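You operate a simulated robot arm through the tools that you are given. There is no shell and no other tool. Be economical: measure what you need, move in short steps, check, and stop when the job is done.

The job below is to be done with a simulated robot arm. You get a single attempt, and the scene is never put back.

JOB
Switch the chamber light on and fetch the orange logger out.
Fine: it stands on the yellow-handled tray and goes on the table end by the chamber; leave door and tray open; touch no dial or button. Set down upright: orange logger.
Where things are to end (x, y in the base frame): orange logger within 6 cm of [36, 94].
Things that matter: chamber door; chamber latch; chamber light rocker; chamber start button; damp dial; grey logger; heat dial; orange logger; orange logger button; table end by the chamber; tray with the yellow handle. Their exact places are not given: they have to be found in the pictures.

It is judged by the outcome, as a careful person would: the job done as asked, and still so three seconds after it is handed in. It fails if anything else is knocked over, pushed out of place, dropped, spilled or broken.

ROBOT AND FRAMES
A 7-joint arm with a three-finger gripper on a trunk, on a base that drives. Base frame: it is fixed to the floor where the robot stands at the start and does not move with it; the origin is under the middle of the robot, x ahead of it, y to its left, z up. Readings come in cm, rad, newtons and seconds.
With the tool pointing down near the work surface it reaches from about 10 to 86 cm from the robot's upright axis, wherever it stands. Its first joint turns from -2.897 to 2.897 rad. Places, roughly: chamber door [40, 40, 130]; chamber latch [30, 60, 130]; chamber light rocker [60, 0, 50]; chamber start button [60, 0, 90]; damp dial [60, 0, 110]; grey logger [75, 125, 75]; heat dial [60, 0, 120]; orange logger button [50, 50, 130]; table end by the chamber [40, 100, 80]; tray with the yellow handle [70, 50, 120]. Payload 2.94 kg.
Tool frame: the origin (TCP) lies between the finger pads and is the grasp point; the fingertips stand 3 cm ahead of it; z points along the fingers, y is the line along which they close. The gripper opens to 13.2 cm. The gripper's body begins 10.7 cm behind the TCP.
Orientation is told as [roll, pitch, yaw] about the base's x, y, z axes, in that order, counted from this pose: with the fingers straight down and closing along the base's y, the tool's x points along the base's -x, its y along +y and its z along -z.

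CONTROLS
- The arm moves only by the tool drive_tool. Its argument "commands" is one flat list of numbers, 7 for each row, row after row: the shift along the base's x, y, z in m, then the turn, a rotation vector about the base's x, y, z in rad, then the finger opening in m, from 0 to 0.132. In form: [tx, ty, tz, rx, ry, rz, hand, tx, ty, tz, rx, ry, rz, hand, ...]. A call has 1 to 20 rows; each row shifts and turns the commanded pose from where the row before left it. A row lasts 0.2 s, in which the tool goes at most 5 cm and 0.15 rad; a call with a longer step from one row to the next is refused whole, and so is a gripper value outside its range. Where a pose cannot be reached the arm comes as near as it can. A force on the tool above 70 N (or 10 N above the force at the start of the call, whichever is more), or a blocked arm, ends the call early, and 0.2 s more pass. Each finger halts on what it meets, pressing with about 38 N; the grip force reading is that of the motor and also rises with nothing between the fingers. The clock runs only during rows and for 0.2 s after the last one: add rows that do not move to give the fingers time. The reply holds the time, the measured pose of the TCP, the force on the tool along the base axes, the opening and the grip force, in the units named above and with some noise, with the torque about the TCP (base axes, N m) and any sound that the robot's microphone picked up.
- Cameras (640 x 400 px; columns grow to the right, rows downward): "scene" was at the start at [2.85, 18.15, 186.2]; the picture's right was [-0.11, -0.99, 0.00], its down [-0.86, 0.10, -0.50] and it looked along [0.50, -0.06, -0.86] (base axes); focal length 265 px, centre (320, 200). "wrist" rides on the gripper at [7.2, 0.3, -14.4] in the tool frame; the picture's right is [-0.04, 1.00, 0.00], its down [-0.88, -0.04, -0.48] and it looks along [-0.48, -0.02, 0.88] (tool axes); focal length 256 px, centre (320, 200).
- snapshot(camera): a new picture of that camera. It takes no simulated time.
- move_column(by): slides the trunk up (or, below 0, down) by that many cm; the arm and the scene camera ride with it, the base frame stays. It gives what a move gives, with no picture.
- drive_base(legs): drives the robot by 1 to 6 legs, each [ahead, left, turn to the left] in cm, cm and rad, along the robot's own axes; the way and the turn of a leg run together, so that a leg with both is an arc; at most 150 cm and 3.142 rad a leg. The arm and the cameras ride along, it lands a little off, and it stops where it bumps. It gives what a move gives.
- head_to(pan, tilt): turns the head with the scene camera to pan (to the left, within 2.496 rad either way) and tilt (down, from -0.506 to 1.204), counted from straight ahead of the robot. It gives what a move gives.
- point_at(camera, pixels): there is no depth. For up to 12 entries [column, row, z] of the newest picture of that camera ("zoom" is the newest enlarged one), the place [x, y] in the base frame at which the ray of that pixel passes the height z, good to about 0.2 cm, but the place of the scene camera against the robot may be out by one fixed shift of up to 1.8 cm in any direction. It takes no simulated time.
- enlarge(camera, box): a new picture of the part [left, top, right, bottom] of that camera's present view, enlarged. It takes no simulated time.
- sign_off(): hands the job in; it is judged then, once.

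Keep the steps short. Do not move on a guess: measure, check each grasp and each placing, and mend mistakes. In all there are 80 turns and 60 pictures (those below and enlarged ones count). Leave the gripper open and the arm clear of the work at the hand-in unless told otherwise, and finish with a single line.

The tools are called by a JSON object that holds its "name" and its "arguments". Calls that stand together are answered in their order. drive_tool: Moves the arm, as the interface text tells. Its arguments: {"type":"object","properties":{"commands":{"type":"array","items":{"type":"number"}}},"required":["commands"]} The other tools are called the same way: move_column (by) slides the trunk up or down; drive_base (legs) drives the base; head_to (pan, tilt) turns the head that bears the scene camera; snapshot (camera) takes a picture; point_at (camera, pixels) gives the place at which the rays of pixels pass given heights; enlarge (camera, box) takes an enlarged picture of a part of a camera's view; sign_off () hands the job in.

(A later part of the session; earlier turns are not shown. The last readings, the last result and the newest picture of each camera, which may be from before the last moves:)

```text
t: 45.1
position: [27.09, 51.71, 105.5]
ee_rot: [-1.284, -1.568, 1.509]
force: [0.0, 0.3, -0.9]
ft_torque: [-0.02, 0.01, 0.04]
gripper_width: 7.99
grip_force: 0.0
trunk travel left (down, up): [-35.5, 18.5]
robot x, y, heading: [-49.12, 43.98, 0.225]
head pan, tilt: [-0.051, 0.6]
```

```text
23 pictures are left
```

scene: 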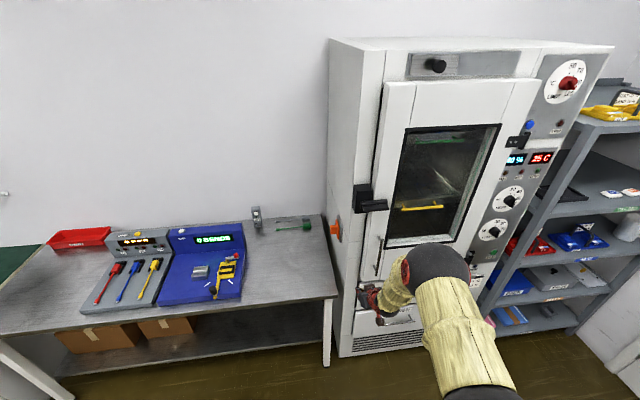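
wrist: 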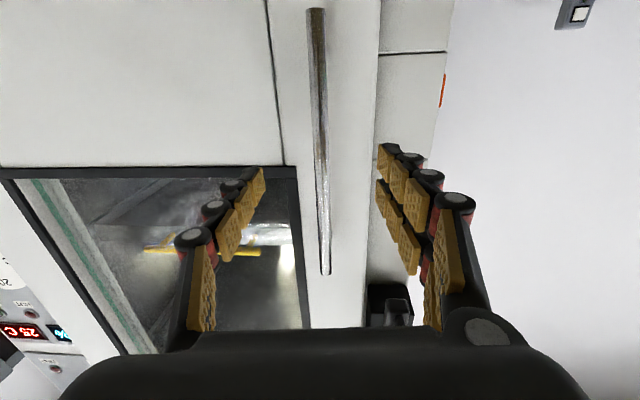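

The bar is centred between the fingers (col 320). I advance 5 cm in 1 cm rows and close on it.

{"name": "drive_tool", "arguments": {"commands": [0.01, 0.0023, 0, 0, 0, 0, 0.08, 0.01, 0.0023, 0, 0, 0, 0, 0.08, 0.01, 0.0023, 0, 0, 0, 0, 0.08, 0.01, 0.0023, 0, 0, 0, 0, 0.08, 0.01, 0.0023, 0, 0, 0, 0, 0.08]}}

{"name": "snapshot", "arguments": {"camera": "wrist"}}

```text
t: 46.3
position: [32.06, 52.72, 105.57]
ee_rot: [-0.834, -1.568, 1.061]
force: [-0.2, -1.1, 0.1]
ft_torque: [0.04, -0.04, 0.03]
gripper_width: 7.98
grip_force: 0.1
trunk travel left (down, up): [-35.5, 18.5]
robot x, y, heading: [-49.23, 43.8, 0.226]
head pan, tilt: [-0.051, 0.6]
```

```text
22 pictures are left
```

wrist: 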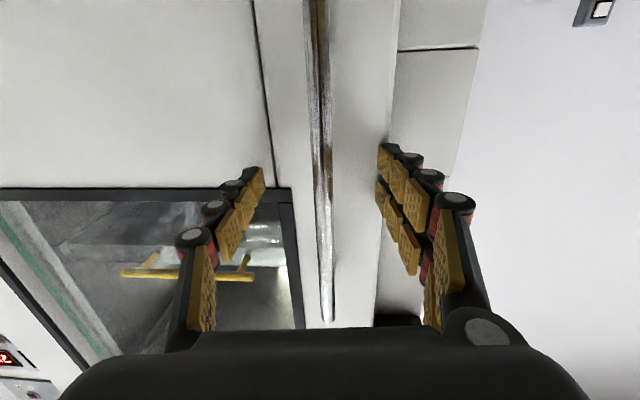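

The bar now lies about at the TCP. Closing.

{"name": "drive_tool", "arguments": {"commands": [0, 0, 0, 0, 0, 0, 0.04, 0, 0, 0, 0, 0, 0, 0, 0, 0, 0, 0, 0, 0, 0, 0, 0, 0, 0, 0, 0, 0, 0, 0, 0, 0, 0, 0, 0]}}

```text
t: 47.5
position: [31.93, 53.01, 105.62]
ee_rot: [-1.775, -1.569, 2.005]
force: [-3.4, 8.2, 1.6]
ft_torque: [0.14, 0.19, -0.1]
gripper_width: 1.05
grip_force: 11.8
trunk travel left (down, up): [-35.5, 18.5]
robot x, y, heading: [-49.05, 43.8, 0.231]
head pan, tilt: [-0.051, 0.6]
```

Bar gripped (1.05 cm). With the hinge estimated near (52,5), I pull the door a first bit along its arc, turning the tool with it.

{"name": "drive_tool", "arguments": {"commands": [-0.0255, -0.012, 0, 0, 0, 0.054, 0, -0.025, -0.0132, 0, 0, 0, 0.054, 0, -0.0242, -0.0145, 0, 0, 0, 0.054, 0, 0, 0, 0, 0, 0, 0, 0]}}

```text
t: 48.5
position: [24.4, 48.91, 105.61]
ee_rot: [-0.592, -1.567, 0.982]
force: [-5.2, 9.2, -2.1]
ft_torque: [0.23, 0.26, -0.03]
gripper_width: 1.01
grip_force: 35.9
trunk travel left (down, up): [-35.5, 18.5]
robot x, y, heading: [-49.46, 43.98, 0.23]
head pan, tilt: [-0.051, 0.6]
```

The door follows with little force. I continue the arc.

{"name": "drive_tool", "arguments": {"commands": [-0.0234, -0.0157, 0, 0, 0, 0.054, 0, -0.0226, -0.017, 0, 0, 0, 0.054, 0, -0.0216, -0.0183, 0, 0, 0, 0.054, 0, -0.0205, -0.0193, 0, 0, 0, 0.054, 0, -0.0195, -0.0204, 0, 0, 0, 0.054, 0, 0, 0, 0, 0, 0, 0, 0]}}

{"name": "snapshot", "arguments": {"camera": "scene"}}

```text
t: 49.9
position: [13.91, 39.19, 105.74]
ee_rot: [-0.93, -1.568, 1.59]
force: [8.3, -5.8, -14.8]
ft_torque: [-0.11, 0.36, 0.03]
gripper_width: 0.99
grip_force: 35.6
trunk travel left (down, up): [-35.5, 18.5]
robot x, y, heading: [-49.17, 44.14, 0.222]
head pan, tilt: [-0.051, 0.6]
```

```text
21 pictures are left
```

scene: 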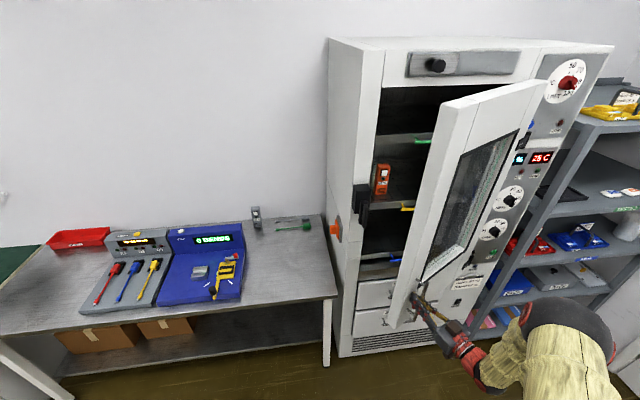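

The door is ~25–30° open, following well. I continue.

{"name": "drive_tool", "arguments": {"commands": [-0.0184, -0.0215, 0, 0, 0, 0.054, 0, -0.0171, -0.0224, 0, 0, 0, 0.054, 0, -0.016, -0.0233, 0, 0, 0, 0.054, 0, -0.0146, -0.0241, 0, 0, 0, 0.054, 0, -0.0134, -0.0249, 0, 0, 0, 0.054, 0, -0.0119, -0.0257, 0, 0, 0, 0.054, 0, -0.0106, -0.0261, 0, 0, 0, 0.04, 0, -0.0091, -0.0268, 0, 0, 0, 0.04, 0, 0, 0, 0, 0, 0, 0, 0]}}

```text
t: 51.3
position: [6.22, 25.69, 105.93]
ee_rot: [-1.536, -1.56, 2.479]
force: [29.2, -10.6, -6.2]
ft_torque: [-0.02, 0.66, 0.28]
gripper_width: 1.07
grip_force: 36.1
trunk travel left (down, up): [-35.5, 18.5]
robot x, y, heading: [-49.37, 44.01, 0.226]
head pan, tilt: [-0.051, 0.6]
stopped in row 6: the force on the tool passed its limit at 71 N (the readings are from after the stop); the commanded pose is now the measured one
```

The pull force peaked since my arc was slightly off; refit from the readings gives the hinge at (51.5,8.9), radius 48 – the door is now ~46° open. I release the bar, withdraw along the tool's axis, and will push the door further from its inner side.

{"name": "drive_tool", "arguments": {"commands": [0, 0, 0, 0, 0, 0, 0.03, 0, 0, 0, 0, 0, 0, 0.07, 0, 0, 0, 0, 0, 0, 0.07, 0, 0, 0, 0, 0, 0, 0.07, -0.011, -0.0166, 0, 0, 0, 0, 0.07, -0.0165, -0.025, 0, 0, 0, 0, 0.07, -0.0165, -0.025, 0, 0, 0, 0, 0.07, -0.0165, -0.025, 0, 0, 0, 0, 0.07]}}

{"name": "drive_base", "arguments": {"legs": [[-18, 0, 0]]}}

{"name": "snapshot", "arguments": {"camera": "scene"}}

```text
t: 53.1
position: [-0.28, 17.07, 105.95]
ee_rot: [-1.824, -1.562, 2.772]
force: [-0.4, 0.3, 0.3]
ft_torque: [-0.01, -0.01, -0.02]
gripper_width: 6.99
grip_force: 0.0
trunk travel left (down, up): [-35.5, 18.5]
robot x, y, heading: [-49.35, 43.49, 0.228]
head pan, tilt: [-0.051, 0.6]
```

```text
t: 54.6
position: [-17.39, 13.12, 106.02]
ee_rot: [-1.829, -1.561, 2.773]
force: [0.1, 0.2, 0.8]
ft_torque: [-0.01, 0.01, 0.0]
gripper_width: 7.01
grip_force: 0.0
trunk travel left (down, up): [-35.5, 18.5]
robot x, y, heading: [-66.28, 39.86, 0.227]
head pan, tilt: [-0.051, 0.6]
```

```text
20 pictures are left
```

scene: 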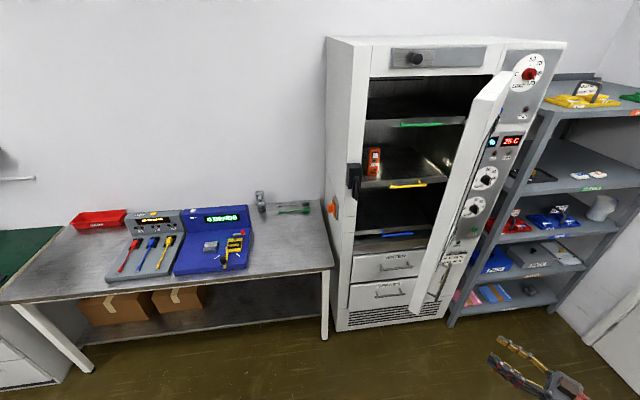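

Three trays are visible; the yellow one is in the middle with the orange logger at its left. The door is about edge-on to the camera. I measure its free edge and swing the tool (closed) round to the inner side's approach point.

{"name": "point_at", "arguments": {"camera": "scene", "pixels": [[412, 313, 92], [412, 313, 96], [468, 95, 150], [468, 95, 155], [372, 172, 121], [388, 188, 121], [425, 184, 121], [373, 150, 135], [362, 186, 119], [325, 268, 80], [255, 212, 80]]}}

{"name": "drive_tool", "arguments": {"commands": [-0.01, 0.035, 0, 0, 0, -0.08, 0, 0, 0.035, 0, 0, 0, -0.08, 0, 0, 0.035, 0, 0, 0, -0.08, 0, 0, 0.035, 0, 0, 0, -0.08, 0, 0, 0.035, 0, 0, 0, -0.08, 0, 0, 0.035, 0, 0, 0, -0.08, 0, 0, 0.035, 0, 0, 0, -0.08, 0, 0, 0.035, 0, 0, 0, -0.08, 0, 0, 0.035, 0, 0, 0, -0.08, 0, 0, 0.035, 0, 0, 0, -0.04, 0, 0, 0, 0, 0, 0, 0, 0]}}

```text
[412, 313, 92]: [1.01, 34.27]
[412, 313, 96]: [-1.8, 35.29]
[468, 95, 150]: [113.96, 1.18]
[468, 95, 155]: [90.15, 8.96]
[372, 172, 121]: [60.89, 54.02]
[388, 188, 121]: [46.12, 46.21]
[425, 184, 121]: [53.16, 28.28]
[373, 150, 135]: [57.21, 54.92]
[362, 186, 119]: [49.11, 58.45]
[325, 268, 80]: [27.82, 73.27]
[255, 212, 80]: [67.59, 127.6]
```

```text
t: 57.0
position: [-18.55, 48.38, 105.67]
ee_rot: [-1.766, -1.559, 1.955]
force: [-0.4, 0.8, 0.0]
ft_torque: [0.04, -0.02, 0.01]
gripper_width: 0.0
grip_force: 28.9
trunk travel left (down, up): [-35.5, 18.5]
robot x, y, heading: [-66.46, 39.76, 0.232]
head pan, tilt: [-0.051, 0.6]
```

Door's free edge is at about (1,34). I move the closed fingers to its inner side (x≈3, y≈47), then push toward -y.

{"name": "drive_tool", "arguments": {"commands": [0.04, 0, 0, 0, 0, 0, 0, 0.04, 0, 0, 0, 0, 0, 0, 0.04, 0, 0, 0, 0, 0, 0, 0.04, 0, 0, 0, 0, 0, 0, 0.04, 0, 0, 0, 0, 0, 0, 0.02, 0, 0, 0, 0, 0, 0, 0, -0.025, 0, 0, 0, 0, 0, 0, -0.025, 0, 0, 0, 0, 0, 0, -0.025, 0, 0, 0, 0, 0, 0, -0.025, 0, 0, 0, 0, 0, 0, -0.025, 0, 0, 0, 0, 0, 0, -0.025, 0, 0, 0, 0, 0, -0.003, -0.025, 0, 0, 0, 0, 0, -0.003, -0.025, 0, 0, 0, 0, 0, 0, 0, 0, 0, 0, 0, 0]}}

{"name": "snapshot", "arguments": {"camera": "scene"}}

```text
t: 59.7
position: [2.42, 33.03, 105.87]
ee_rot: [-1.425, -1.563, 1.629]
force: [-26.4, 14.3, 15.5]
ft_torque: [-0.08, -0.32, -0.01]
gripper_width: 0.0
grip_force: 28.5
trunk travel left (down, up): [-35.5, 18.5]
robot x, y, heading: [-66.42, 39.88, 0.227]
head pan, tilt: [-0.051, 0.6]
stopped in row 13: the force on the tool passed its limit at 76 N (the readings are from after the stop); the commanded pose is now the measured one
```

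```text
19 pictures are left
```

scene: 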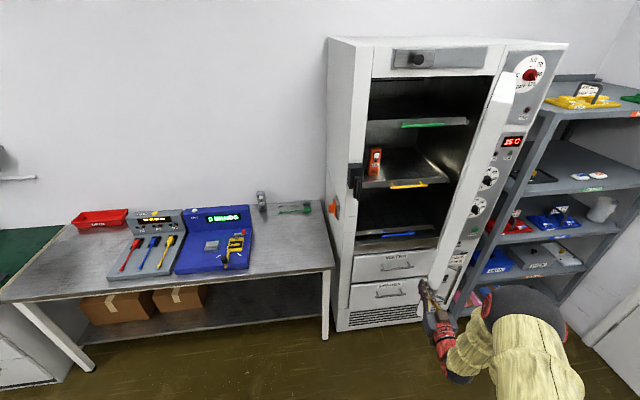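

The push stopped with force (-26,14,15). I look closely at the contact near (435,290).

{"name": "enlarge", "arguments": {"camera": "scene", "box": [390, 230, 500, 330]}}

{"name": "snapshot", "arguments": {"camera": "wrist"}}

```text
4.00 times, centred on (445, 280) of scene
```

zoom: 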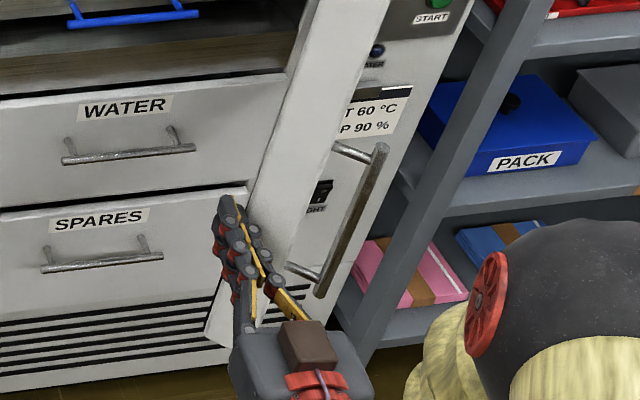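

```text
17 pictures are left
```

wrist: 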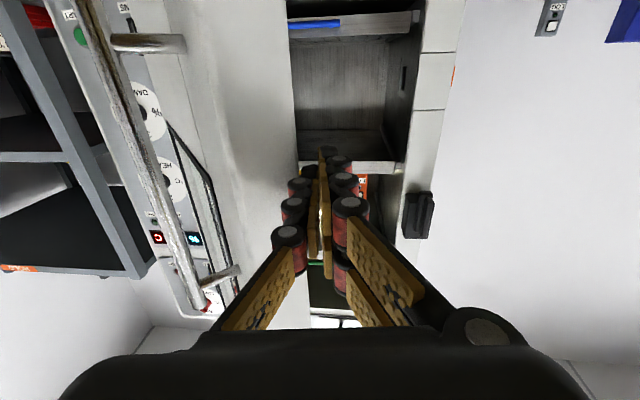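

The fingertip is bearing on the door's edge face rather than behind it. I back out, go 6 cm further left, reach 9 cm deeper, then push.

{"name": "drive_tool", "arguments": {"commands": [-0.03, 0.005, 0, 0, 0, 0, 0, 0, 0.035, 0, 0, 0, 0, 0, 0, 0.035, 0, 0, 0, 0, 0, 0.04, 0, 0, 0, 0, 0, 0, 0.04, 0, 0, 0, 0, 0, 0, 0.03, 0, 0, 0, 0, 0, 0, 0, -0.02, 0, 0, 0, 0, 0, 0, -0.02, 0, 0, 0, 0, 0, 0, -0.02, 0, 0, 0, 0, 0, 0, -0.02, 0, 0, 0, 0, 0, 0, -0.02, 0, 0, 0, 0, 0, 0, 0, 0, 0, 0, 0, 0]}}

{"name": "enlarge", "arguments": {"camera": "scene", "box": [320, 80, 540, 340]}}

```text
t: 62.3
position: [10.79, 29.9, 105.66]
ee_rot: [-0.893, -1.563, 1.089]
force: [-0.8, -0.3, 0.6]
ft_torque: [-0.02, 0.04, 0.0]
gripper_width: 0.0
grip_force: 28.4
trunk travel left (down, up): [-35.5, 18.5]
robot x, y, heading: [-65.87, 40.28, 0.234]
head pan, tilt: [-0.051, 0.6]
```

```text
1.54 times, centred on (430, 210) of scene
```

zoom: 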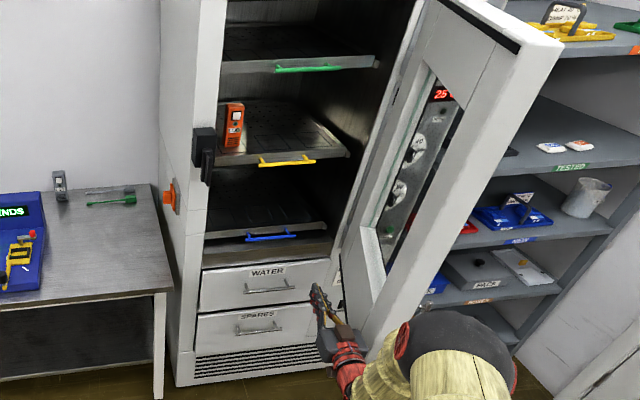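

Now the door swings. I continue pushing -y.

{"name": "drive_tool", "arguments": {"commands": [0, -0.02, 0, 0, 0, 0, 0, 0, -0.02, 0, 0, 0, 0, 0, 0, -0.02, 0, 0, 0, 0, 0, 0, -0.02, 0, 0, 0, 0, 0, 0, -0.02, 0, 0, 0, 0, 0, 0, -0.02, 0, 0, 0, 0, 0, 0, -0.02, 0, 0, 0, 0, 0, 0, -0.02, 0, 0, 0, 0, 0, 0, -0.02, 0, 0, 0, 0, 0, 0, -0.02, 0, 0, 0, 0, 0, 0, 0, 0, 0, 0, 0, 0]}}

{"name": "snapshot", "arguments": {"camera": "scene"}}

```text
t: 64.7
position: [10.71, 9.92, 105.47]
ee_rot: [-0.816, -1.564, 1.015]
force: [0.8, -0.6, -0.4]
ft_torque: [-0.02, -0.01, -0.05]
gripper_width: 0.0
grip_force: 28.2
trunk travel left (down, up): [-35.5, 18.5]
robot x, y, heading: [-66.49, 39.35, 0.231]
head pan, tilt: [-0.051, 0.6]
```

```text
15 pictures are left
```

scene: 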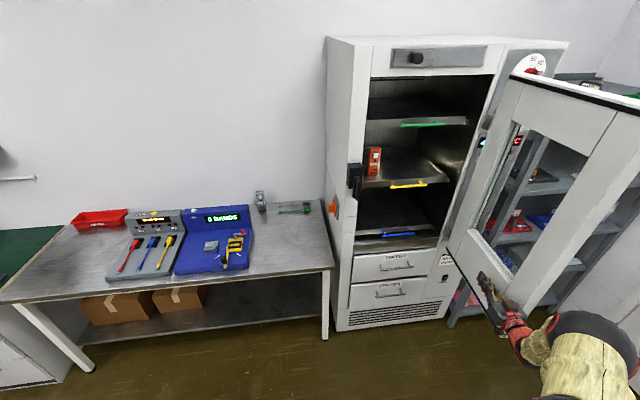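

The door now stands ~95° open, well clear. Next the tray: its yellow bar is horizontal near (48,37,121.5). I move away from the door, roll the tool 90° so the fingers close vertically, then drive nearer.

{"name": "drive_tool", "arguments": {"commands": [-0.009, 0.015, 0.0133, 0.128, 0.026, 0, 0.05, -0.009, 0.015, 0.0133, 0.128, 0.026, 0, 0.05, -0.009, 0.015, 0.0133, 0.128, 0.026, 0, 0.05, -0.009, 0.015, 0.0133, 0.128, 0.026, 0, 0.05, -0.009, 0.015, 0.0133, 0.128, 0.026, 0, 0.05, -0.009, 0.015, 0.0133, 0.128, 0.026, 0, 0.05, -0.009, 0.015, 0.0133, 0.128, 0.026, 0, 0.05, -0.009, 0.015, 0.0133, 0.128, 0.026, 0, 0.05, -0.009, 0.015, 0.0133, 0.128, 0.026, 0, 0.05, -0.009, 0.015, 0.0133, 0.128, 0.026, 0, 0.05, -0.009, 0.015, 0.0133, 0.128, 0.026, 0, 0.05, -0.009, 0.015, 0.0133, 0.128, 0.026, 0, 0.05]}}

{"name": "drive_base", "arguments": {"legs": [[25, 0, 0]]}}

{"name": "snapshot", "arguments": {"camera": "wrist"}}

```text
t: 67.3
position: [-0.03, 27.93, 121.63]
ee_rot: [1.568, -0.007, -1.366]
force: [0.1, 0.9, -0.2]
ft_torque: [0.02, 0.03, -0.03]
gripper_width: 5.04
grip_force: 0.2
trunk travel left (down, up): [-35.5, 18.5]
robot x, y, heading: [-66.31, 40.13, 0.229]
head pan, tilt: [-0.051, 0.6]
```

```text
t: 69.2
position: [24.69, 33.49, 121.6]
ee_rot: [1.568, -0.011, -1.368]
force: [-0.3, 0.8, 0.1]
ft_torque: [0.01, -0.02, 0.0]
gripper_width: 5.0
grip_force: 0.0
trunk travel left (down, up): [-35.5, 18.5]
robot x, y, heading: [-41.57, 45.49, 0.226]
head pan, tilt: [-0.051, 0.6]
```

```text
14 pictures are left
```

wrist: 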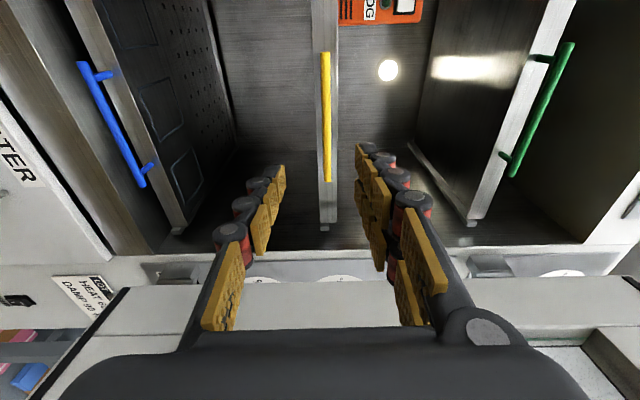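

The yellow bar is centred between the fingers (col 325) and its middle lies on the tool axis. I advance 17 cm along the normal and check.

{"name": "drive_tool", "arguments": {"commands": [0.033, 0.0076, 0, 0, 0, 0, 0.06, 0.033, 0.0076, 0, 0, 0, 0, 0.06, 0.033, 0.0076, 0, 0, 0, 0, 0.06, 0.033, 0.0076, 0, 0, 0, 0, 0.06, 0.033, 0.0076, 0, 0, 0, 0, 0.06, 0, 0, 0, 0, 0, 0, 0.06]}}

{"name": "snapshot", "arguments": {"camera": "wrist"}}

```text
t: 70.6
position: [41.24, 37.46, 121.66]
ee_rot: [1.567, -0.01, -1.365]
force: [-0.4, 0.1, 0.4]
ft_torque: [0.03, -0.01, 0.0]
gripper_width: 6.02
grip_force: 0.0
trunk travel left (down, up): [-35.5, 18.5]
robot x, y, heading: [-41.83, 45.6, 0.232]
head pan, tilt: [-0.051, 0.6]
```

```text
13 pictures are left
```

wrist: 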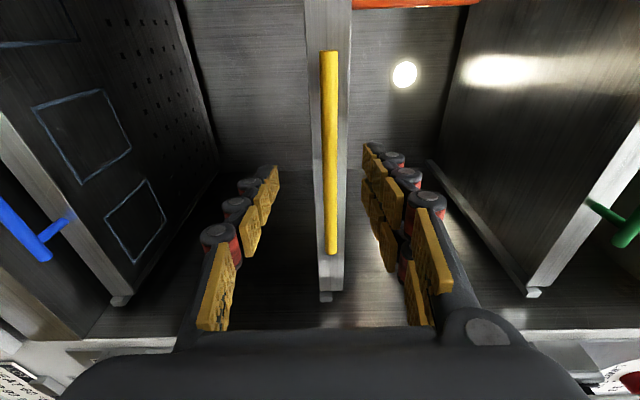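

The bar is still ~10 cm ahead. I advance 9 cm in short rows.

{"name": "drive_tool", "arguments": {"commands": [0.0195, 0.0045, 0, 0, 0, 0, 0.06, 0.0195, 0.0045, 0, 0, 0, 0, 0.06, 0.0195, 0.0045, 0, 0, 0, 0, 0.06, 0.015, 0.0034, 0, 0, 0, 0, 0.06, 0.01, 0.0023, 0, 0, 0, 0, 0.06, 0, 0, 0, 0, 0, 0, 0.06]}}

{"name": "snapshot", "arguments": {"camera": "wrist"}}

```text
t: 72.0
position: [49.34, 39.38, 121.59]
ee_rot: [1.569, -0.01, -1.364]
force: [-0.1, -0.4, -0.3]
ft_torque: [0.04, -0.02, 0.02]
gripper_width: 6.01
grip_force: 0.0
trunk travel left (down, up): [-35.5, 18.5]
robot x, y, heading: [-41.56, 45.61, 0.228]
head pan, tilt: [-0.051, 0.6]
```

```text
12 pictures are left
```

wrist: 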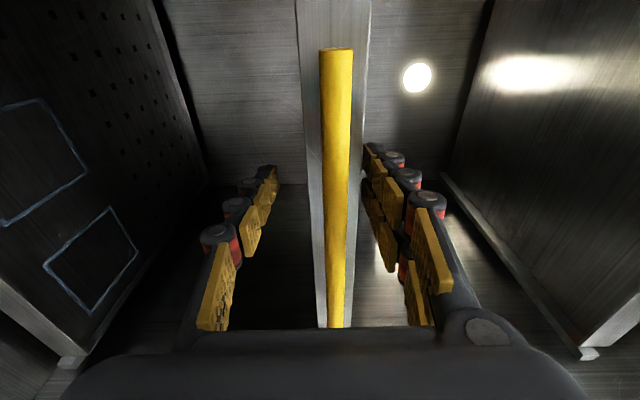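

The bar lies between the pads. Closing and reading the width.

{"name": "drive_tool", "arguments": {"commands": [0, 0, 0, 0, 0, 0, 0.03, 0, 0, 0, 0, 0, 0, 0.0, 0, 0, 0, 0, 0, 0, 0, 0, 0, 0, 0, 0, 0, 0, 0, 0, 0, 0, 0, 0, 0]}}

```text
t: 73.2
position: [49.37, 39.31, 122.41]
ee_rot: [1.582, -0.013, -1.365]
force: [3.9, 0.4, 37.5]
ft_torque: [1.05, 0.12, 0.11]
gripper_width: 3.28
grip_force: 43.3
trunk travel left (down, up): [-35.5, 18.5]
robot x, y, heading: [-41.35, 45.67, 0.23]
head pan, tilt: [-0.051, 0.6]
```

Width 3.28 cm: the tips caught the tray's front lip, not the bar. I open, back off 2.2 cm, rise 0.8 cm and close again.

{"name": "drive_tool", "arguments": {"commands": [0, 0, 0, 0, 0, 0, 0.03, 0, 0, 0, 0, 0, 0, 0.055, 0, 0, 0, 0, 0, 0, 0.055, -0.0215, -0.005, 0, 0, 0, 0, 0.055, 0, 0, 0.006, 0, 0, 0, 0.055, 0, 0, 0, 0, 0, 0, 0.02, 0, 0, 0, 0, 0, 0, 0, 0, 0, 0, 0, 0, 0, 0, 0, 0, 0, 0, 0, 0, 0, 0, 0, 0, 0, 0, 0, 0]}}

```text
t: 75.4
position: [47.21, 38.85, 122.55]
ee_rot: [1.577, -0.011, -1.367]
force: [0.8, 2.5, 18.3]
ft_torque: [1.02, 0.09, 0.35]
gripper_width: 3.28
grip_force: 45.2
trunk travel left (down, up): [-35.5, 18.5]
robot x, y, heading: [-41.31, 45.51, 0.233]
head pan, tilt: [-0.051, 0.6]
```

{"name": "snapshot", "arguments": {"camera": "wrist"}}

```text
11 pictures are left
```

wrist: 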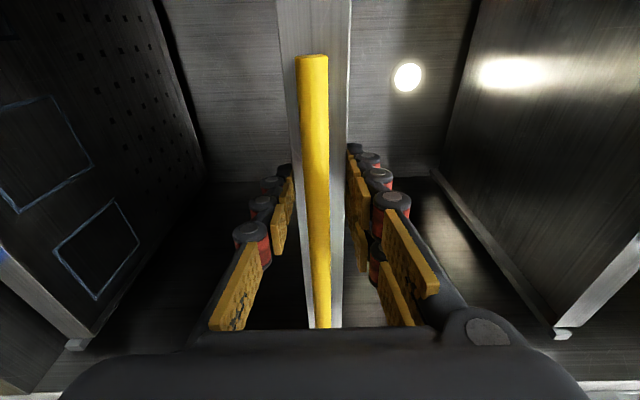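

Still the lip. The bar is nearer to me; back another 2 cm, 0.6 down, and close.

{"name": "drive_tool", "arguments": {"commands": [0, 0, 0, 0, 0, 0, 0.03, 0, 0, 0, 0, 0, 0, 0.055, 0, 0, 0, 0, 0, 0, 0.055, -0.021, -0.005, 0, 0, 0, 0, 0.055, 0, 0, -0.006, 0, 0, 0, 0.055, 0, 0, 0, 0, 0, 0, 0.02, 0, 0, 0, 0, 0, 0, 0, 0, 0, 0, 0, 0, 0, 0, 0, 0, 0, 0, 0, 0, 0, 0, 0, 0, 0, 0, 0, 0]}}

```text
t: 77.6
position: [45.05, 38.53, 122.42]
ee_rot: [1.584, -0.014, -1.365]
force: [0.1, 0.8, 40.6]
ft_torque: [1.35, -0.65, -0.01]
gripper_width: 3.35
grip_force: 45.4
trunk travel left (down, up): [-35.5, 18.5]
robot x, y, heading: [-41.31, 46.02, 0.228]
head pan, tilt: [-0.051, 0.6]
```

Still lip-width; another 2 cm back, keeping the height at ~122.5.

{"name": "drive_tool", "arguments": {"commands": [0, 0, 0, 0, 0, 0, 0.03, 0, 0, 0, 0, 0, 0, 0.055, 0, 0, 0, 0, 0, 0, 0.055, -0.02, -0.0046, 0, 0, 0, 0, 0.055, 0, 0, 0.006, 0, 0, 0, 0.055, 0, 0, 0, 0, 0, 0, 0.02, 0, 0, 0, 0, 0, 0, 0, 0, 0, 0, 0, 0, 0, 0, 0, 0, 0, 0, 0, 0, 0, 0, 0, 0, 0, 0, 0, 0]}}

{"name": "snapshot", "arguments": {"camera": "wrist"}}

```text
t: 79.8
position: [43.2, 37.92, 122.5]
ee_rot: [1.572, -0.01, -1.367]
force: [1.4, 0.9, 14.3]
ft_torque: [1.05, -0.15, 0.44]
gripper_width: 3.34
grip_force: 45.2
trunk travel left (down, up): [-35.5, 18.5]
robot x, y, heading: [-41.78, 45.96, 0.23]
head pan, tilt: [-0.051, 0.6]
```

```text
10 pictures are left
```

wrist: 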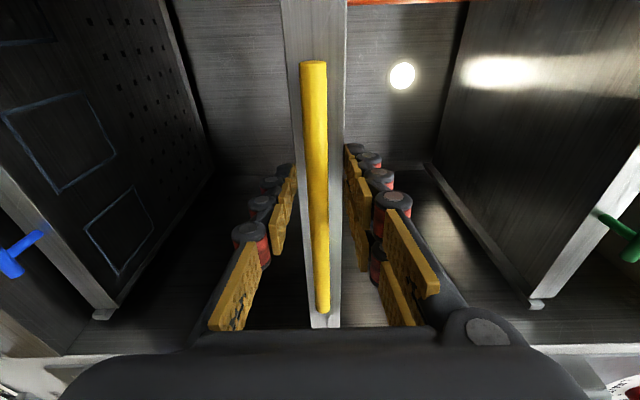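

The pads hold firmly on a 3.3 cm thick piece (lip) around the bar; if it slips, the fingers close on the bar itself. I pull gently outward 10 cm and read width and force.

{"name": "drive_tool", "arguments": {"commands": [-0.0195, -0.0045, 0, 0, 0, 0, 0, -0.0195, -0.0045, 0, 0, 0, 0, 0, -0.0195, -0.0045, 0, 0, 0, 0, 0, -0.0195, -0.0045, 0, 0, 0, 0, 0, -0.0195, -0.0045, 0, 0, 0, 0, 0, 0, 0, 0, 0, 0, 0, 0]}}

{"name": "snapshot", "arguments": {"camera": "scene"}}

```text
t: 81.2
position: [33.45, 34.84, 122.42]
ee_rot: [1.576, -0.009, -1.373]
force: [10.3, -29.6, 29.8]
ft_torque: [1.53, -0.44, -0.94]
gripper_width: 3.38
grip_force: 44.8
trunk travel left (down, up): [-35.5, 18.5]
robot x, y, heading: [-41.84, 45.48, 0.235]
head pan, tilt: [-0.051, 0.6]
```

```text
9 pictures are left
```

scene: 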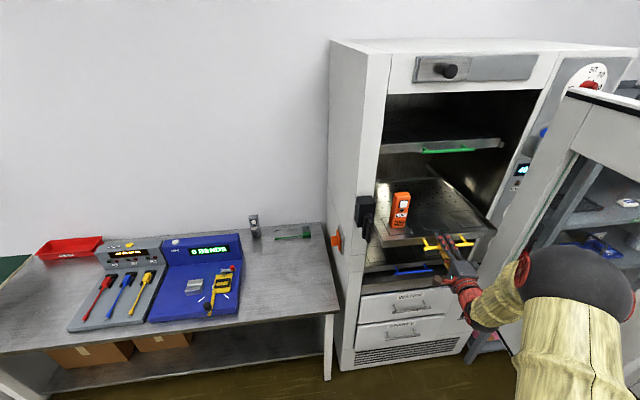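

The tray slides out with the logger standing on it. The sideways force (-30 N in y) shows the true slide direction is about 0.3 rad, so I correct and pull ~10 cm more.

{"name": "drive_tool", "arguments": {"commands": [-0.015, -0.013, 0, 0, 0, 0, 0, -0.0191, -0.0059, 0, 0, 0, 0, 0, -0.0191, -0.0059, 0, 0, 0, 0, 0, -0.0191, -0.0059, 0, 0, 0, 0, 0, -0.0191, -0.0059, 0, 0, 0, 0, 0, 0, 0, 0, 0, 0, 0, 0]}}

{"name": "enlarge", "arguments": {"camera": "scene", "box": [340, 140, 520, 300]}}

```text
t: 82.6
position: [24.21, 31.83, 122.51]
ee_rot: [1.575, -0.012, -1.365]
force: [1.2, -0.8, 33.9]
ft_torque: [1.19, -0.49, 0.21]
gripper_width: 3.4
grip_force: 44.9
trunk travel left (down, up): [-35.5, 18.5]
robot x, y, heading: [-41.49, 45.37, 0.23]
head pan, tilt: [-0.051, 0.6]
```

```text
2.50 times, centred on (430, 220) of scene
```

zoom: 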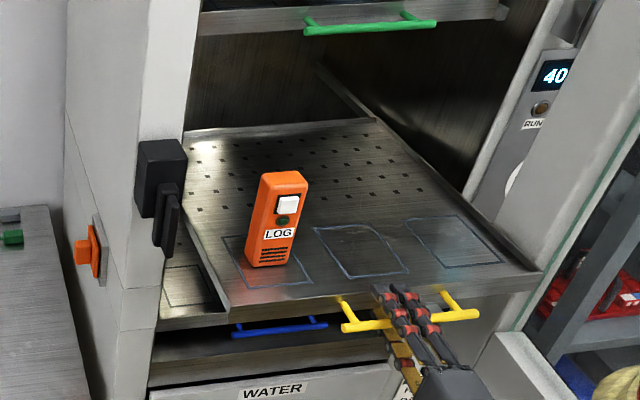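

The logger now stands out in front, clear of the tray above. I take its rays before releasing the tray.

{"name": "point_at", "arguments": {"camera": "zoom", "pixels": [[268, 267, 122], [268, 267, 124], [283, 180, 134], [283, 180, 138], [250, 262, 122], [288, 262, 122], [260, 178, 136], [306, 182, 136], [228, 305, 122], [540, 272, 122]]}}

{"name": "drive_tool", "arguments": {"commands": [0, 0, 0, 0, 0, 0, 0.03, 0, 0, 0, 0, 0, 0, 0.06, 0, 0, 0, 0, 0, 0, 0.06, 0, 0, 0, 0, 0, 0, 0.06, -0.02, -0.006, 0, 0, 0, 0, 0.06, -0.03, -0.009, 0, 0, 0, 0, 0.06, -0.03, -0.009, 0, 0, 0, 0, 0.06, -0.03, -0.009, 0, 0, 0, 0, 0.06]}}

```text
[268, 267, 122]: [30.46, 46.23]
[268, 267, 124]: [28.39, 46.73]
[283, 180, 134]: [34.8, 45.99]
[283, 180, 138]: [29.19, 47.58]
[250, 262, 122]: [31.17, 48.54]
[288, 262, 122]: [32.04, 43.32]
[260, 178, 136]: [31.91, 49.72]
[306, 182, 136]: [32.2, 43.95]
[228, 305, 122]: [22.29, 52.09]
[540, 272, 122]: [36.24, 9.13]
```

```text
t: 84.4
position: [12.92, 28.5, 122.25]
ee_rot: [1.569, -0.009, -1.366]
force: [-0.9, 0.8, 0.4]
ft_torque: [0.04, -0.01, -0.02]
gripper_width: 5.99
grip_force: 0.0
trunk travel left (down, up): [-35.5, 18.5]
robot x, y, heading: [-41.82, 45.5, 0.23]
head pan, tilt: [-0.051, 0.6]
```

Released the tray. Logger base ≈ (31–32,46), top ≈ z 136, roughly 5 cm wide. I turn the tool to point straight down (yaw ~0.2, closing across the logger's width) and rise to z≈152 beside it.

{"name": "drive_tool", "arguments": {"commands": [0, 0.008, 0.025, -0.0951, 0.0629, 0.0806, 0.1, 0, 0.008, 0.025, -0.0951, 0.0629, 0.0806, 0.1, 0, 0.008, 0.025, -0.0951, 0.0629, 0.0806, 0.1, 0, 0.008, 0.025, -0.0951, 0.0629, 0.0806, 0.1, 0, 0.008, 0.025, -0.0951, 0.0629, 0.0806, 0.1, 0, 0.008, 0.025, -0.0951, 0.0629, 0.0806, 0.1, 0, 0.008, 0.025, -0.0951, 0.0629, 0.0806, 0.1, 0, 0.008, 0.025, -0.0951, 0.0629, 0.0806, 0.1, 0, 0.01, 0.02, -0.0951, 0.0629, 0.0806, 0.1, 0, 0.01, 0.02, -0.0951, 0.0629, 0.0806, 0.1, 0.01, 0.01, 0.02, -0.0951, 0.0629, 0.0806, 0.1, 0.01, 0.015, 0.01, -0.0951, 0.0629, 0.0806, 0.1, 0.01, 0.015, 0.01, -0.0951, 0.0629, 0.0806, 0.1, 0.02, 0.015, 0.01, -0.0951, 0.0629, 0.0806, 0.1, 0.02, 0.015, 0.01, -0.0951, 0.0629, 0.0806, 0.1, 0, 0, 0, 0, 0, 0, 0.1]}}

{"name": "snapshot", "arguments": {"camera": "wrist"}}

```text
t: 87.8
position: [19.76, 43.13, 151.73]
ee_rot: [0.265, -0.098, 0.196]
force: [-1.6, -0.2, 0.5]
ft_torque: [-0.07, -0.09, -0.05]
gripper_width: 10.03
grip_force: 0.5
out of reach, approached as far as the arm can: row 13, 14, 15
trunk travel left (down, up): [-35.5, 18.5]
robot x, y, heading: [-41.41, 45.76, 0.233]
head pan, tilt: [-0.051, 0.6]
```

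```text
7 pictures are left
```

wrist: 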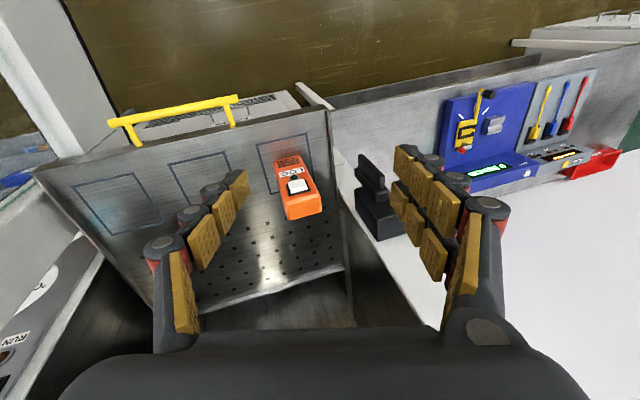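

The logger is seen from above at (298,190). The tool still has a residual tilt of (0.27,-0.1); I move forward a bit while correcting it.

{"name": "drive_tool", "arguments": {"commands": [0.02, 0.004, 0, -0.093, 0.015, 0, 0.1, 0.02, 0.004, 0, -0.093, 0.015, 0, 0.1, 0.02, 0.004, 0, -0.093, 0.015, 0, 0.1, 0, 0, 0, 0, 0, 0, 0.1]}}

```text
t: 88.8
position: [24.55, 43.95, 152.42]
ee_rot: [0.264, -0.084, 0.195]
force: [-0.3, -0.2, -0.3]
ft_torque: [-0.03, 0.02, -0.02]
gripper_width: 10.0
grip_force: 0.0
out of reach, approached as far as the arm can: row 1, 2, 3
trunk travel left (down, up): [-35.5, 18.5]
robot x, y, heading: [-41.41, 45.92, 0.231]
head pan, tilt: [-0.051, 0.6]
```

The tilt is held by a joint limit. I raise the trunk 14 cm (arm then works lower relative to the shoulder) and retry the correction while coming back down to z≈152.

{"name": "move_column", "arguments": {"by": 14}}

{"name": "drive_tool", "arguments": {"commands": [0, 0, -0.03, -0.09, 0.015, 0, 0.1, 0, 0, -0.03, -0.09, 0.015, 0, 0.1, 0, 0, -0.03, -0.09, 0.015, 0, 0.1, 0, 0, -0.03, 0, 0, 0, 0.1, 0, 0, 0, 0, 0, 0, 0.1]}}

```text
t: 90.4
position: [24.48, 43.97, 166.44]
ee_rot: [0.264, -0.085, 0.195]
force: [-0.3, 0.1, 0.0]
ft_torque: [-0.03, 0.03, 0.0]
gripper_width: 10.01
grip_force: 0.1
trunk travel left (down, up): [-49.5, 4.5]
robot x, y, heading: [-41.43, 45.49, 0.229]
head pan, tilt: [-0.051, 0.6]
```

```text
t: 91.6
position: [24.54, 43.59, 154.62]
ee_rot: [0.27, -0.082, 0.193]
force: [-1.4, 0.6, -0.6]
ft_torque: [0.0, -0.01, -0.03]
gripper_width: 9.99
grip_force: 0.1
out of reach, approached as far as the arm can: row 1, 2, 3
trunk travel left (down, up): [-49.5, 4.5]
robot x, y, heading: [-41.78, 45.66, 0.226]
head pan, tilt: [-0.051, 0.6]
```

Unchanged, so I test whether a yaw change frees it.

{"name": "drive_tool", "arguments": {"commands": [0, 0, 0, 0, 0, 0.1, 0.1, 0, 0, 0, 0, 0, 0.1, 0.1, 0, 0, 0, -0.1, 0, 0, 0.1, 0, 0, 0, -0.1, 0, 0, 0.1, 0, 0, 0, 0, 0, 0, 0.1]}}

```text
t: 92.8
position: [24.76, 43.77, 154.75]
ee_rot: [0.279, -0.086, 0.391]
force: [-0.4, -0.7, -1.0]
ft_torque: [0.06, -0.01, 0.03]
gripper_width: 10.02
grip_force: 0.2
out of reach, approached as far as the arm can: row 3, 4
trunk travel left (down, up): [-49.5, 4.5]
robot x, y, heading: [-41.45, 45.82, 0.229]
head pan, tilt: [-0.051, 0.6]
```

Yaw is free but the sideways tilt is not in this arm posture. A 45° tool pitch worked before and suits both picking and placing (same pitch keeps the logger upright). I turn to 45° down with no roll, at a standoff in front of the logger.

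{"name": "drive_tool", "arguments": {"commands": [-0.0035, 0, -0.02, -0.0154, -0.1176, -0.021, 0.1, -0.0035, 0, -0.02, -0.0154, -0.1176, -0.021, 0.1, -0.0035, 0, -0.02, -0.0154, -0.1176, -0.021, 0.1, -0.0035, 0, -0.02, -0.0154, -0.1176, -0.021, 0.1, -0.0035, 0, -0.02, -0.0154, -0.1176, -0.021, 0.1, -0.0035, 0, -0.02, -0.0154, -0.1176, -0.021, 0.1, -0.0035, 0, -0.02, -0.0154, -0.1176, -0.021, 0.1, 0, 0, 0, 0, 0, 0, 0.1]}}

```text
t: 94.6
position: [22.24, 43.97, 140.89]
ee_rot: [-0.197, -0.806, 0.456]
force: [0.5, 0.2, -0.4]
ft_torque: [-0.01, 0.0, 0.02]
gripper_width: 10.01
grip_force: 0.1
trunk travel left (down, up): [-49.5, 4.5]
robot x, y, heading: [-41.38, 45.84, 0.231]
head pan, tilt: [-0.051, 0.6]
```

Pose reached; a small roll of 8° remains about the tool axis, which I take out, then look at the logger.

{"name": "drive_tool", "arguments": {"commands": [0, 0, 0, 0.067, 0.0126, -0.063, 0.1, 0, 0, 0, 0.067, 0.0126, -0.063, 0.1, 0, 0, 0, 0, 0, 0, 0.1]}}

{"name": "snapshot", "arguments": {"camera": "wrist"}}

```text
t: 95.4
position: [22.24, 43.93, 140.85]
ee_rot: [0.004, -0.826, 0.186]
force: [0.8, -1.7, 0.7]
ft_torque: [0.02, 0.01, -0.02]
gripper_width: 10.02
grip_force: 0.0
trunk travel left (down, up): [-49.5, 4.5]
robot x, y, heading: [-41.81, 45.78, 0.224]
head pan, tilt: [-0.051, 0.6]
```

```text
6 pictures are left
```

wrist: 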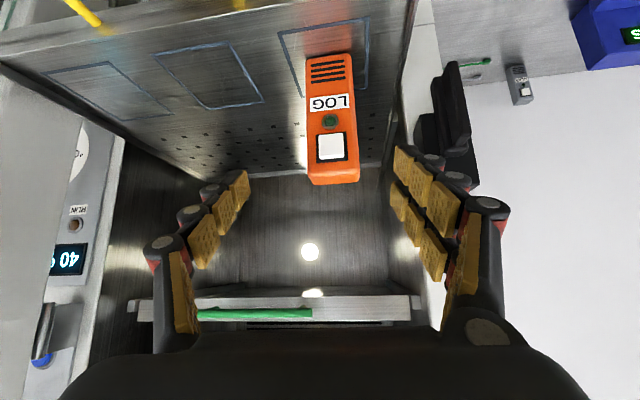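

The logger is seen nearly square-on, centre column ~331. I take its rays.

{"name": "point_at", "arguments": {"camera": "wrist", "pixels": [[330, 57, 121], [330, 57, 123], [334, 183, 134], [334, 183, 137], [308, 183, 135.5], [360, 183, 135.5], [307, 60, 122], [352, 58, 122]]}}

```text
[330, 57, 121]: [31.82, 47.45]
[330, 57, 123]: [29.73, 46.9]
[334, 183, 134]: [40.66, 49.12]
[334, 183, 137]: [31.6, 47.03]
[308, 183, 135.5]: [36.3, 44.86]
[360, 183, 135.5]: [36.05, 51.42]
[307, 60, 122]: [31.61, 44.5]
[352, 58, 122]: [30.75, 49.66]
```

Logger: width ≈5.2 cm, yaw ≈0.17 (matches the tool), base front (31,47.2), so centre ≈ (33,47.5). I shift 1.5 cm left, advance 15 cm along the fingers to TCP (33,47.5,130.5), and look before closing.

{"name": "drive_tool", "arguments": {"commands": [-0.003, 0.0155, 0, 0, 0, 0, 0.1, 0.025, 0.0047, -0.0235, 0, 0, 0, 0.1, 0.025, 0.0047, -0.0235, 0, 0, 0, 0.1, 0.02, 0.0038, -0.019, 0, 0, 0, 0.1, 0.02, 0.0038, -0.019, 0, 0, 0, 0.1, 0.0205, 0.0038, -0.019, 0, 0, 0, 0.1, 0, 0, 0, 0, 0, 0, 0.1]}}

{"name": "snapshot", "arguments": {"camera": "wrist"}}

```text
t: 97.0
position: [32.81, 47.57, 130.39]
ee_rot: [0.003, -0.824, 0.188]
force: [0.0, 0.2, 0.5]
ft_torque: [0.0, -0.04, 0.02]
gripper_width: 10.02
grip_force: 0.0
trunk travel left (down, up): [-49.5, 4.5]
robot x, y, heading: [-41.12, 45.26, 0.229]
head pan, tilt: [-0.051, 0.6]
```

```text
5 pictures are left
```

wrist: 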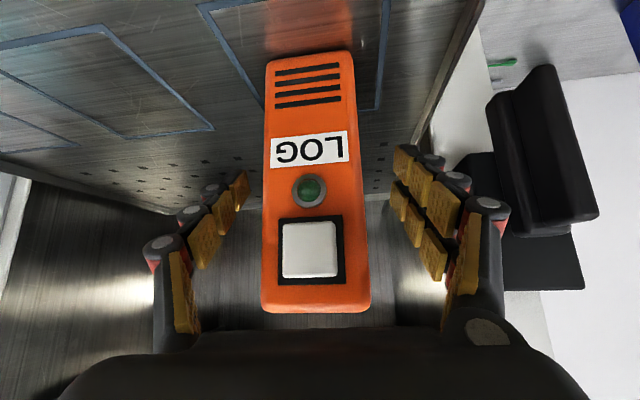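

Logger is centred between the fingers. Closing.

{"name": "drive_tool", "arguments": {"commands": [0, 0, 0, 0, 0, 0, 0.07, 0, 0, 0, 0, 0, 0, 0.055, 0, 0, 0, 0, 0, 0, 0.045, 0, 0, 0, 0, 0, 0, 0.03, 0, 0, 0, 0, 0, 0, 0.03, 0, 0, 0, 0, 0, 0, 0.03]}}

```text
t: 98.4
position: [32.87, 47.64, 130.47]
ee_rot: [0.003, -0.826, 0.187]
force: [0.4, 0.0, 1.0]
ft_torque: [0.06, 0.04, 0.0]
gripper_width: 5.0
grip_force: 33.5
trunk travel left (down, up): [-49.5, 4.5]
robot x, y, heading: [-41.29, 45.52, 0.229]
head pan, tilt: [-0.051, 0.6]
```

Gripped (5.0 cm). I lift 7 cm straight up, and query the free spot on the table in the last scene picture: green tool (290–312,236), grey logger (254,237).

{"name": "drive_tool", "arguments": {"commands": [0, 0, 0.01, 0, 0, 0, 0.03, 0, 0, 0.02, 0, 0, 0, 0.03, 0, 0, 0.02, 0, 0, 0, 0.03, 0, 0, 0.02, 0, 0, 0, 0.03, 0, 0, 0, 0, 0, 0, 0.03]}}

{"name": "point_at", "arguments": {"camera": "scene", "pixels": [[275, 238, 80], [310, 235, 80], [254, 238, 80], [334, 313, 80], [300, 280, 80], [270, 280, 80], [237, 285, 80], [318, 224, 80]]}}

```text
t: 99.6
position: [33.1, 47.67, 137.59]
ee_rot: [0.001, -0.825, 0.187]
force: [-0.7, 0.6, -1.8]
ft_torque: [0.03, 0.01, -0.01]
gripper_width: 4.99
grip_force: 37.8
trunk travel left (down, up): [-49.5, 4.5]
robot x, y, heading: [-41.64, 45.69, 0.233]
head pan, tilt: [-0.051, 0.6]
```

```text
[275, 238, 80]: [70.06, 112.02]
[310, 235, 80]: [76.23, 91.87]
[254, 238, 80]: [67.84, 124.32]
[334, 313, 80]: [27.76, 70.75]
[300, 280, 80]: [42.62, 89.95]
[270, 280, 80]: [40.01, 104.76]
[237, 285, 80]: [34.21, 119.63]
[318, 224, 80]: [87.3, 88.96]
```

The logger is held and lifted (weight ≈2 N); the spot at (36,94) is free (nearest thing, the blue unit, at y≈118). I drive back 25 cm, left 44 cm, then forward 38 cm at this height, so the logger comes over the spot.

{"name": "drive_base", "arguments": {"legs": [[-25, 0, 0], [0, 44.4, 0], [30, 0, 0]]}}

{"name": "snapshot", "arguments": {"camera": "scene"}}

```text
t: 105.5
position: [27.13, 94.33, 137.57]
ee_rot: [0.0, -0.822, 0.199]
force: [0.5, 0.7, -2.0]
ft_torque: [0.01, 0.02, 0.02]
gripper_width: 5.02
grip_force: 38.3
trunk travel left (down, up): [-49.5, 4.5]
robot x, y, heading: [-47.62, 91.8, 0.243]
head pan, tilt: [-0.051, 0.6]
```

```text
4 pictures are left
```

scene: 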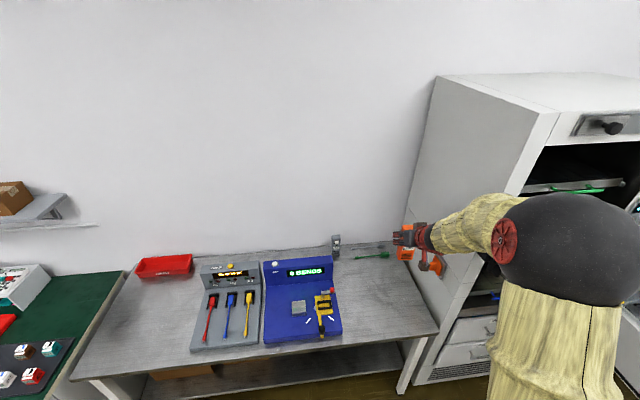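

The logger is over the table, upright. I drive forward 8 cm more and check the pose, then trim to (35,94).

{"name": "drive_base", "arguments": {"legs": [[7.5, 0, 0]]}}

{"name": "move_column", "arguments": {"by": -35}}

```text
t: 106.5
position: [34.36, 96.25, 137.51]
ee_rot: [0.002, -0.821, 0.196]
force: [0.2, 0.0, -1.7]
ft_torque: [-0.01, -0.01, 0.0]
gripper_width: 4.98
grip_force: 38.0
trunk travel left (down, up): [-49.5, 4.5]
robot x, y, heading: [-40.28, 93.15, 0.245]
head pan, tilt: [-0.051, 0.6]
```

```text
t: 110.0
position: [34.17, 96.09, 102.63]
ee_rot: [0.003, -0.824, 0.199]
force: [0.5, -0.3, -0.8]
ft_torque: [0.01, -0.01, 0.01]
gripper_width: 5.03
grip_force: 38.1
trunk travel left (down, up): [-14.5, 39.5]
robot x, y, heading: [-40.49, 93.42, 0.239]
head pan, tilt: [-0.051, 0.6]
```

Now z 102.6, nothing touched. I lower the trunk 8 cm, trim to (35,94.3), and go down in small arm rows feeling for the table.

{"name": "move_column", "arguments": {"by": -8}}

{"name": "drive_tool", "arguments": {"commands": [0.01, -0.018, 0, 0, 0, 0, 0.03, 0, 0, -0.005, 0, 0, 0, 0.03, 0, 0, -0.005, 0, 0, 0, 0.03, 0, 0, -0.005, 0, 0, 0, 0.03, 0, 0, -0.005, 0, 0, 0, 0.03, 0, 0, 0, 0, 0, 0, 0.03]}}

{"name": "enlarge", "arguments": {"camera": "scene", "box": [320, 130, 520, 330]}}

```text
t: 111.1
position: [34.04, 96.11, 94.64]
ee_rot: [0.003, -0.827, 0.198]
force: [-0.2, -0.3, -0.7]
ft_torque: [-0.04, 0.0, 0.01]
gripper_width: 5.01
grip_force: 38.1
trunk travel left (down, up): [-6.5, 47.5]
robot x, y, heading: [-40.43, 93.15, 0.24]
head pan, tilt: [-0.051, 0.6]
```

```text
t: 112.5
position: [35.16, 94.27, 92.56]
ee_rot: [0.002, -0.824, 0.2]
force: [0.8, 0.3, -1.0]
ft_torque: [0.03, -0.02, 0.0]
gripper_width: 5.01
grip_force: 38.1
trunk travel left (down, up): [-6.5, 47.5]
robot x, y, heading: [-40.47, 93.46, 0.24]
head pan, tilt: [-0.051, 0.6]
```

```text
2.00 times, centred on (420, 230) of scene
```

zoom: 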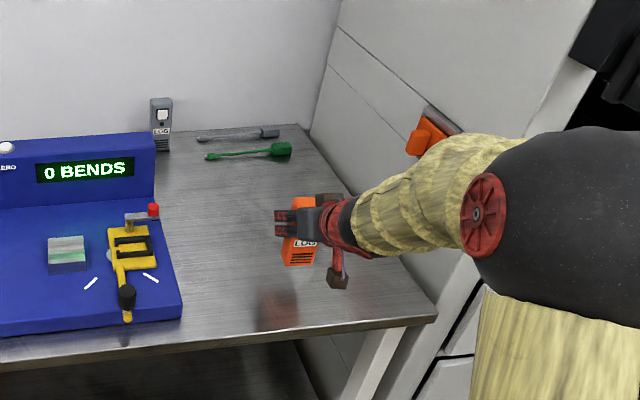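

The logger hangs upright a few cm above a free patch. I keep lowering in 4–5 mm rows.

{"name": "drive_tool", "arguments": {"commands": [0, 0, -0.005, 0, 0, 0, 0.03, 0, 0, -0.005, 0, 0, 0, 0.03, 0, 0, -0.005, 0, 0, 0, 0.03, 0, 0, -0.004, 0, 0, 0, 0.03, 0, 0, 0, 0, 0, 0, 0.03]}}

```text
t: 113.7
position: [35.22, 94.39, 90.71]
ee_rot: [0.004, -0.823, 0.198]
force: [-0.5, 1.3, -1.4]
ft_torque: [0.01, -0.03, -0.04]
gripper_width: 4.96
grip_force: 37.5
trunk travel left (down, up): [-6.5, 47.5]
robot x, y, heading: [-40.2, 93.45, 0.241]
head pan, tilt: [-0.051, 0.6]
```

{"name": "drive_tool", "arguments": {"commands": [0, 0, -0.004, 0, 0, 0, 0.03, 0, 0, -0.004, 0, 0, 0, 0.03, 0, 0, -0.004, 0, 0, 0, 0.03, 0, 0, 0, 0, 0, 0, 0.03]}}

```text
t: 114.7
position: [35.32, 94.27, 89.41]
ee_rot: [0.001, -0.824, 0.197]
force: [0.5, -0.4, -1.3]
ft_torque: [0.04, -0.03, 0.01]
gripper_width: 5.0
grip_force: 37.9
trunk travel left (down, up): [-6.5, 47.5]
robot x, y, heading: [-40.24, 93.32, 0.244]
head pan, tilt: [-0.051, 0.6]
```

No contact yet at 89.4; smaller rows.

{"name": "drive_tool", "arguments": {"commands": [0, 0, -0.003, 0, 0, 0, 0.03, 0, 0, -0.003, 0, 0, 0, 0.03, 0, 0, -0.003, 0, 0, 0, 0.03, 0, 0, 0, 0, 0, 0, 0.03]}}

```text
t: 115.7
position: [35.05, 94.24, 88.71]
ee_rot: [0.0, -0.823, 0.196]
force: [-0.3, 1.1, -0.2]
ft_torque: [-0.03, -0.02, 0.01]
gripper_width: 5.01
grip_force: 38.0
trunk travel left (down, up): [-6.5, 47.5]
robot x, y, heading: [-40.05, 93.5, 0.238]
head pan, tilt: [-0.051, 0.6]
```

{"name": "drive_tool", "arguments": {"commands": [0, 0, -0.003, 0, 0, 0, 0.03, 0, 0, -0.003, 0, 0, 0, 0.03, 0, 0, -0.003, 0, 0, 0, 0.03, 0, 0, 0, 0, 0, 0, 0.03]}}

```text
t: 116.7
position: [35.22, 94.37, 87.7]
ee_rot: [0.002, -0.823, 0.201]
force: [0.2, 1.0, -0.5]
ft_torque: [0.01, -0.04, 0.01]
gripper_width: 4.99
grip_force: 37.5
trunk travel left (down, up): [-6.5, 47.5]
robot x, y, heading: [-40.32, 93.28, 0.238]
head pan, tilt: [-0.051, 0.6]
```

Continue down, 5 rows of 3 mm.

{"name": "drive_tool", "arguments": {"commands": [0, 0, -0.003, 0, 0, 0, 0.03, 0, 0, -0.003, 0, 0, 0, 0.03, 0, 0, -0.003, 0, 0, 0, 0.03, 0, 0, -0.003, 0, 0, 0, 0.03, 0, 0, -0.003, 0, 0, 0, 0.03, 0, 0, 0, 0, 0, 0, 0.03]}}

{"name": "enlarge", "arguments": {"camera": "scene", "box": [420, 190, 500, 290]}}

```text
t: 118.1
position: [35.17, 94.31, 86.49]
ee_rot: [0.001, -0.828, 0.196]
force: [10.4, -1.0, 26.8]
ft_torque: [0.17, -0.13, -0.02]
gripper_width: 5.06
grip_force: 38.1
trunk travel left (down, up): [-6.5, 47.5]
robot x, y, heading: [-40.33, 93.29, 0.238]
head pan, tilt: [-0.051, 0.6]
```

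```text
4.00 times, centred on (460, 240) of scene
```

zoom: 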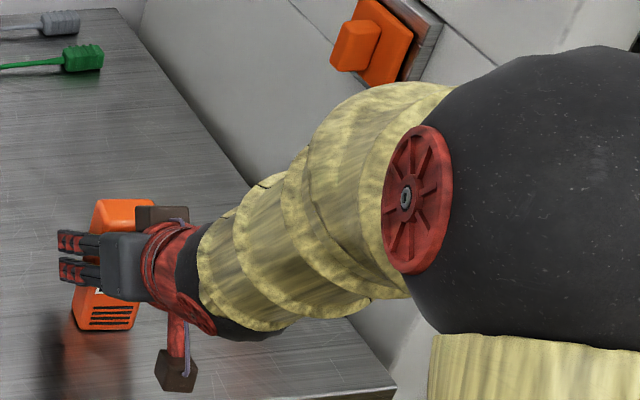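

Table contact (27 N up). I ease 2 mm up, open the fingers, and withdraw back and up along the finger direction.

{"name": "drive_tool", "arguments": {"commands": [0, 0, 0.002, 0, 0, 0, 0.03, 0, 0, 0, 0, 0, 0, 0.055, 0, 0, 0, 0, 0, 0, 0.075, 0, 0, 0, 0, 0, 0, 0.1, 0, 0, 0, 0, 0, 0, 0.1, 0, 0, 0, 0, 0, 0, 0.1, -0.0144, -0.0028, 0.0136, 0, 0, 0, 0.1, -0.0144, -0.0028, 0.0136, 0, 0, 0, 0.1, -0.022, -0.0042, 0.02, 0, 0, 0, 0.1, -0.022, -0.0042, 0.02, 0, 0, 0, 0.1, -0.022, -0.0042, 0.02, 0, 0, 0, 0.1, -0.022, -0.0042, 0.02, 0, 0, 0, 0.1, 0, 0, 0, 0, 0, 0, 0.1]}}

{"name": "snapshot", "arguments": {"camera": "wrist"}}

```text
t: 120.9
position: [23.68, 92.36, 97.17]
ee_rot: [0.002, -0.823, 0.197]
force: [0.8, 0.0, 0.1]
ft_torque: [-0.03, 0.04, 0.0]
gripper_width: 10.02
grip_force: 0.1
trunk travel left (down, up): [-6.5, 47.5]
robot x, y, heading: [-40.27, 93.33, 0.241]
head pan, tilt: [-0.051, 0.6]
```

```text
1 pictures are left
```

wrist: 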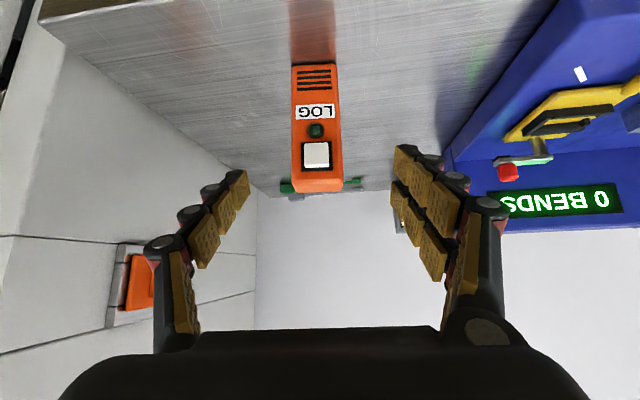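

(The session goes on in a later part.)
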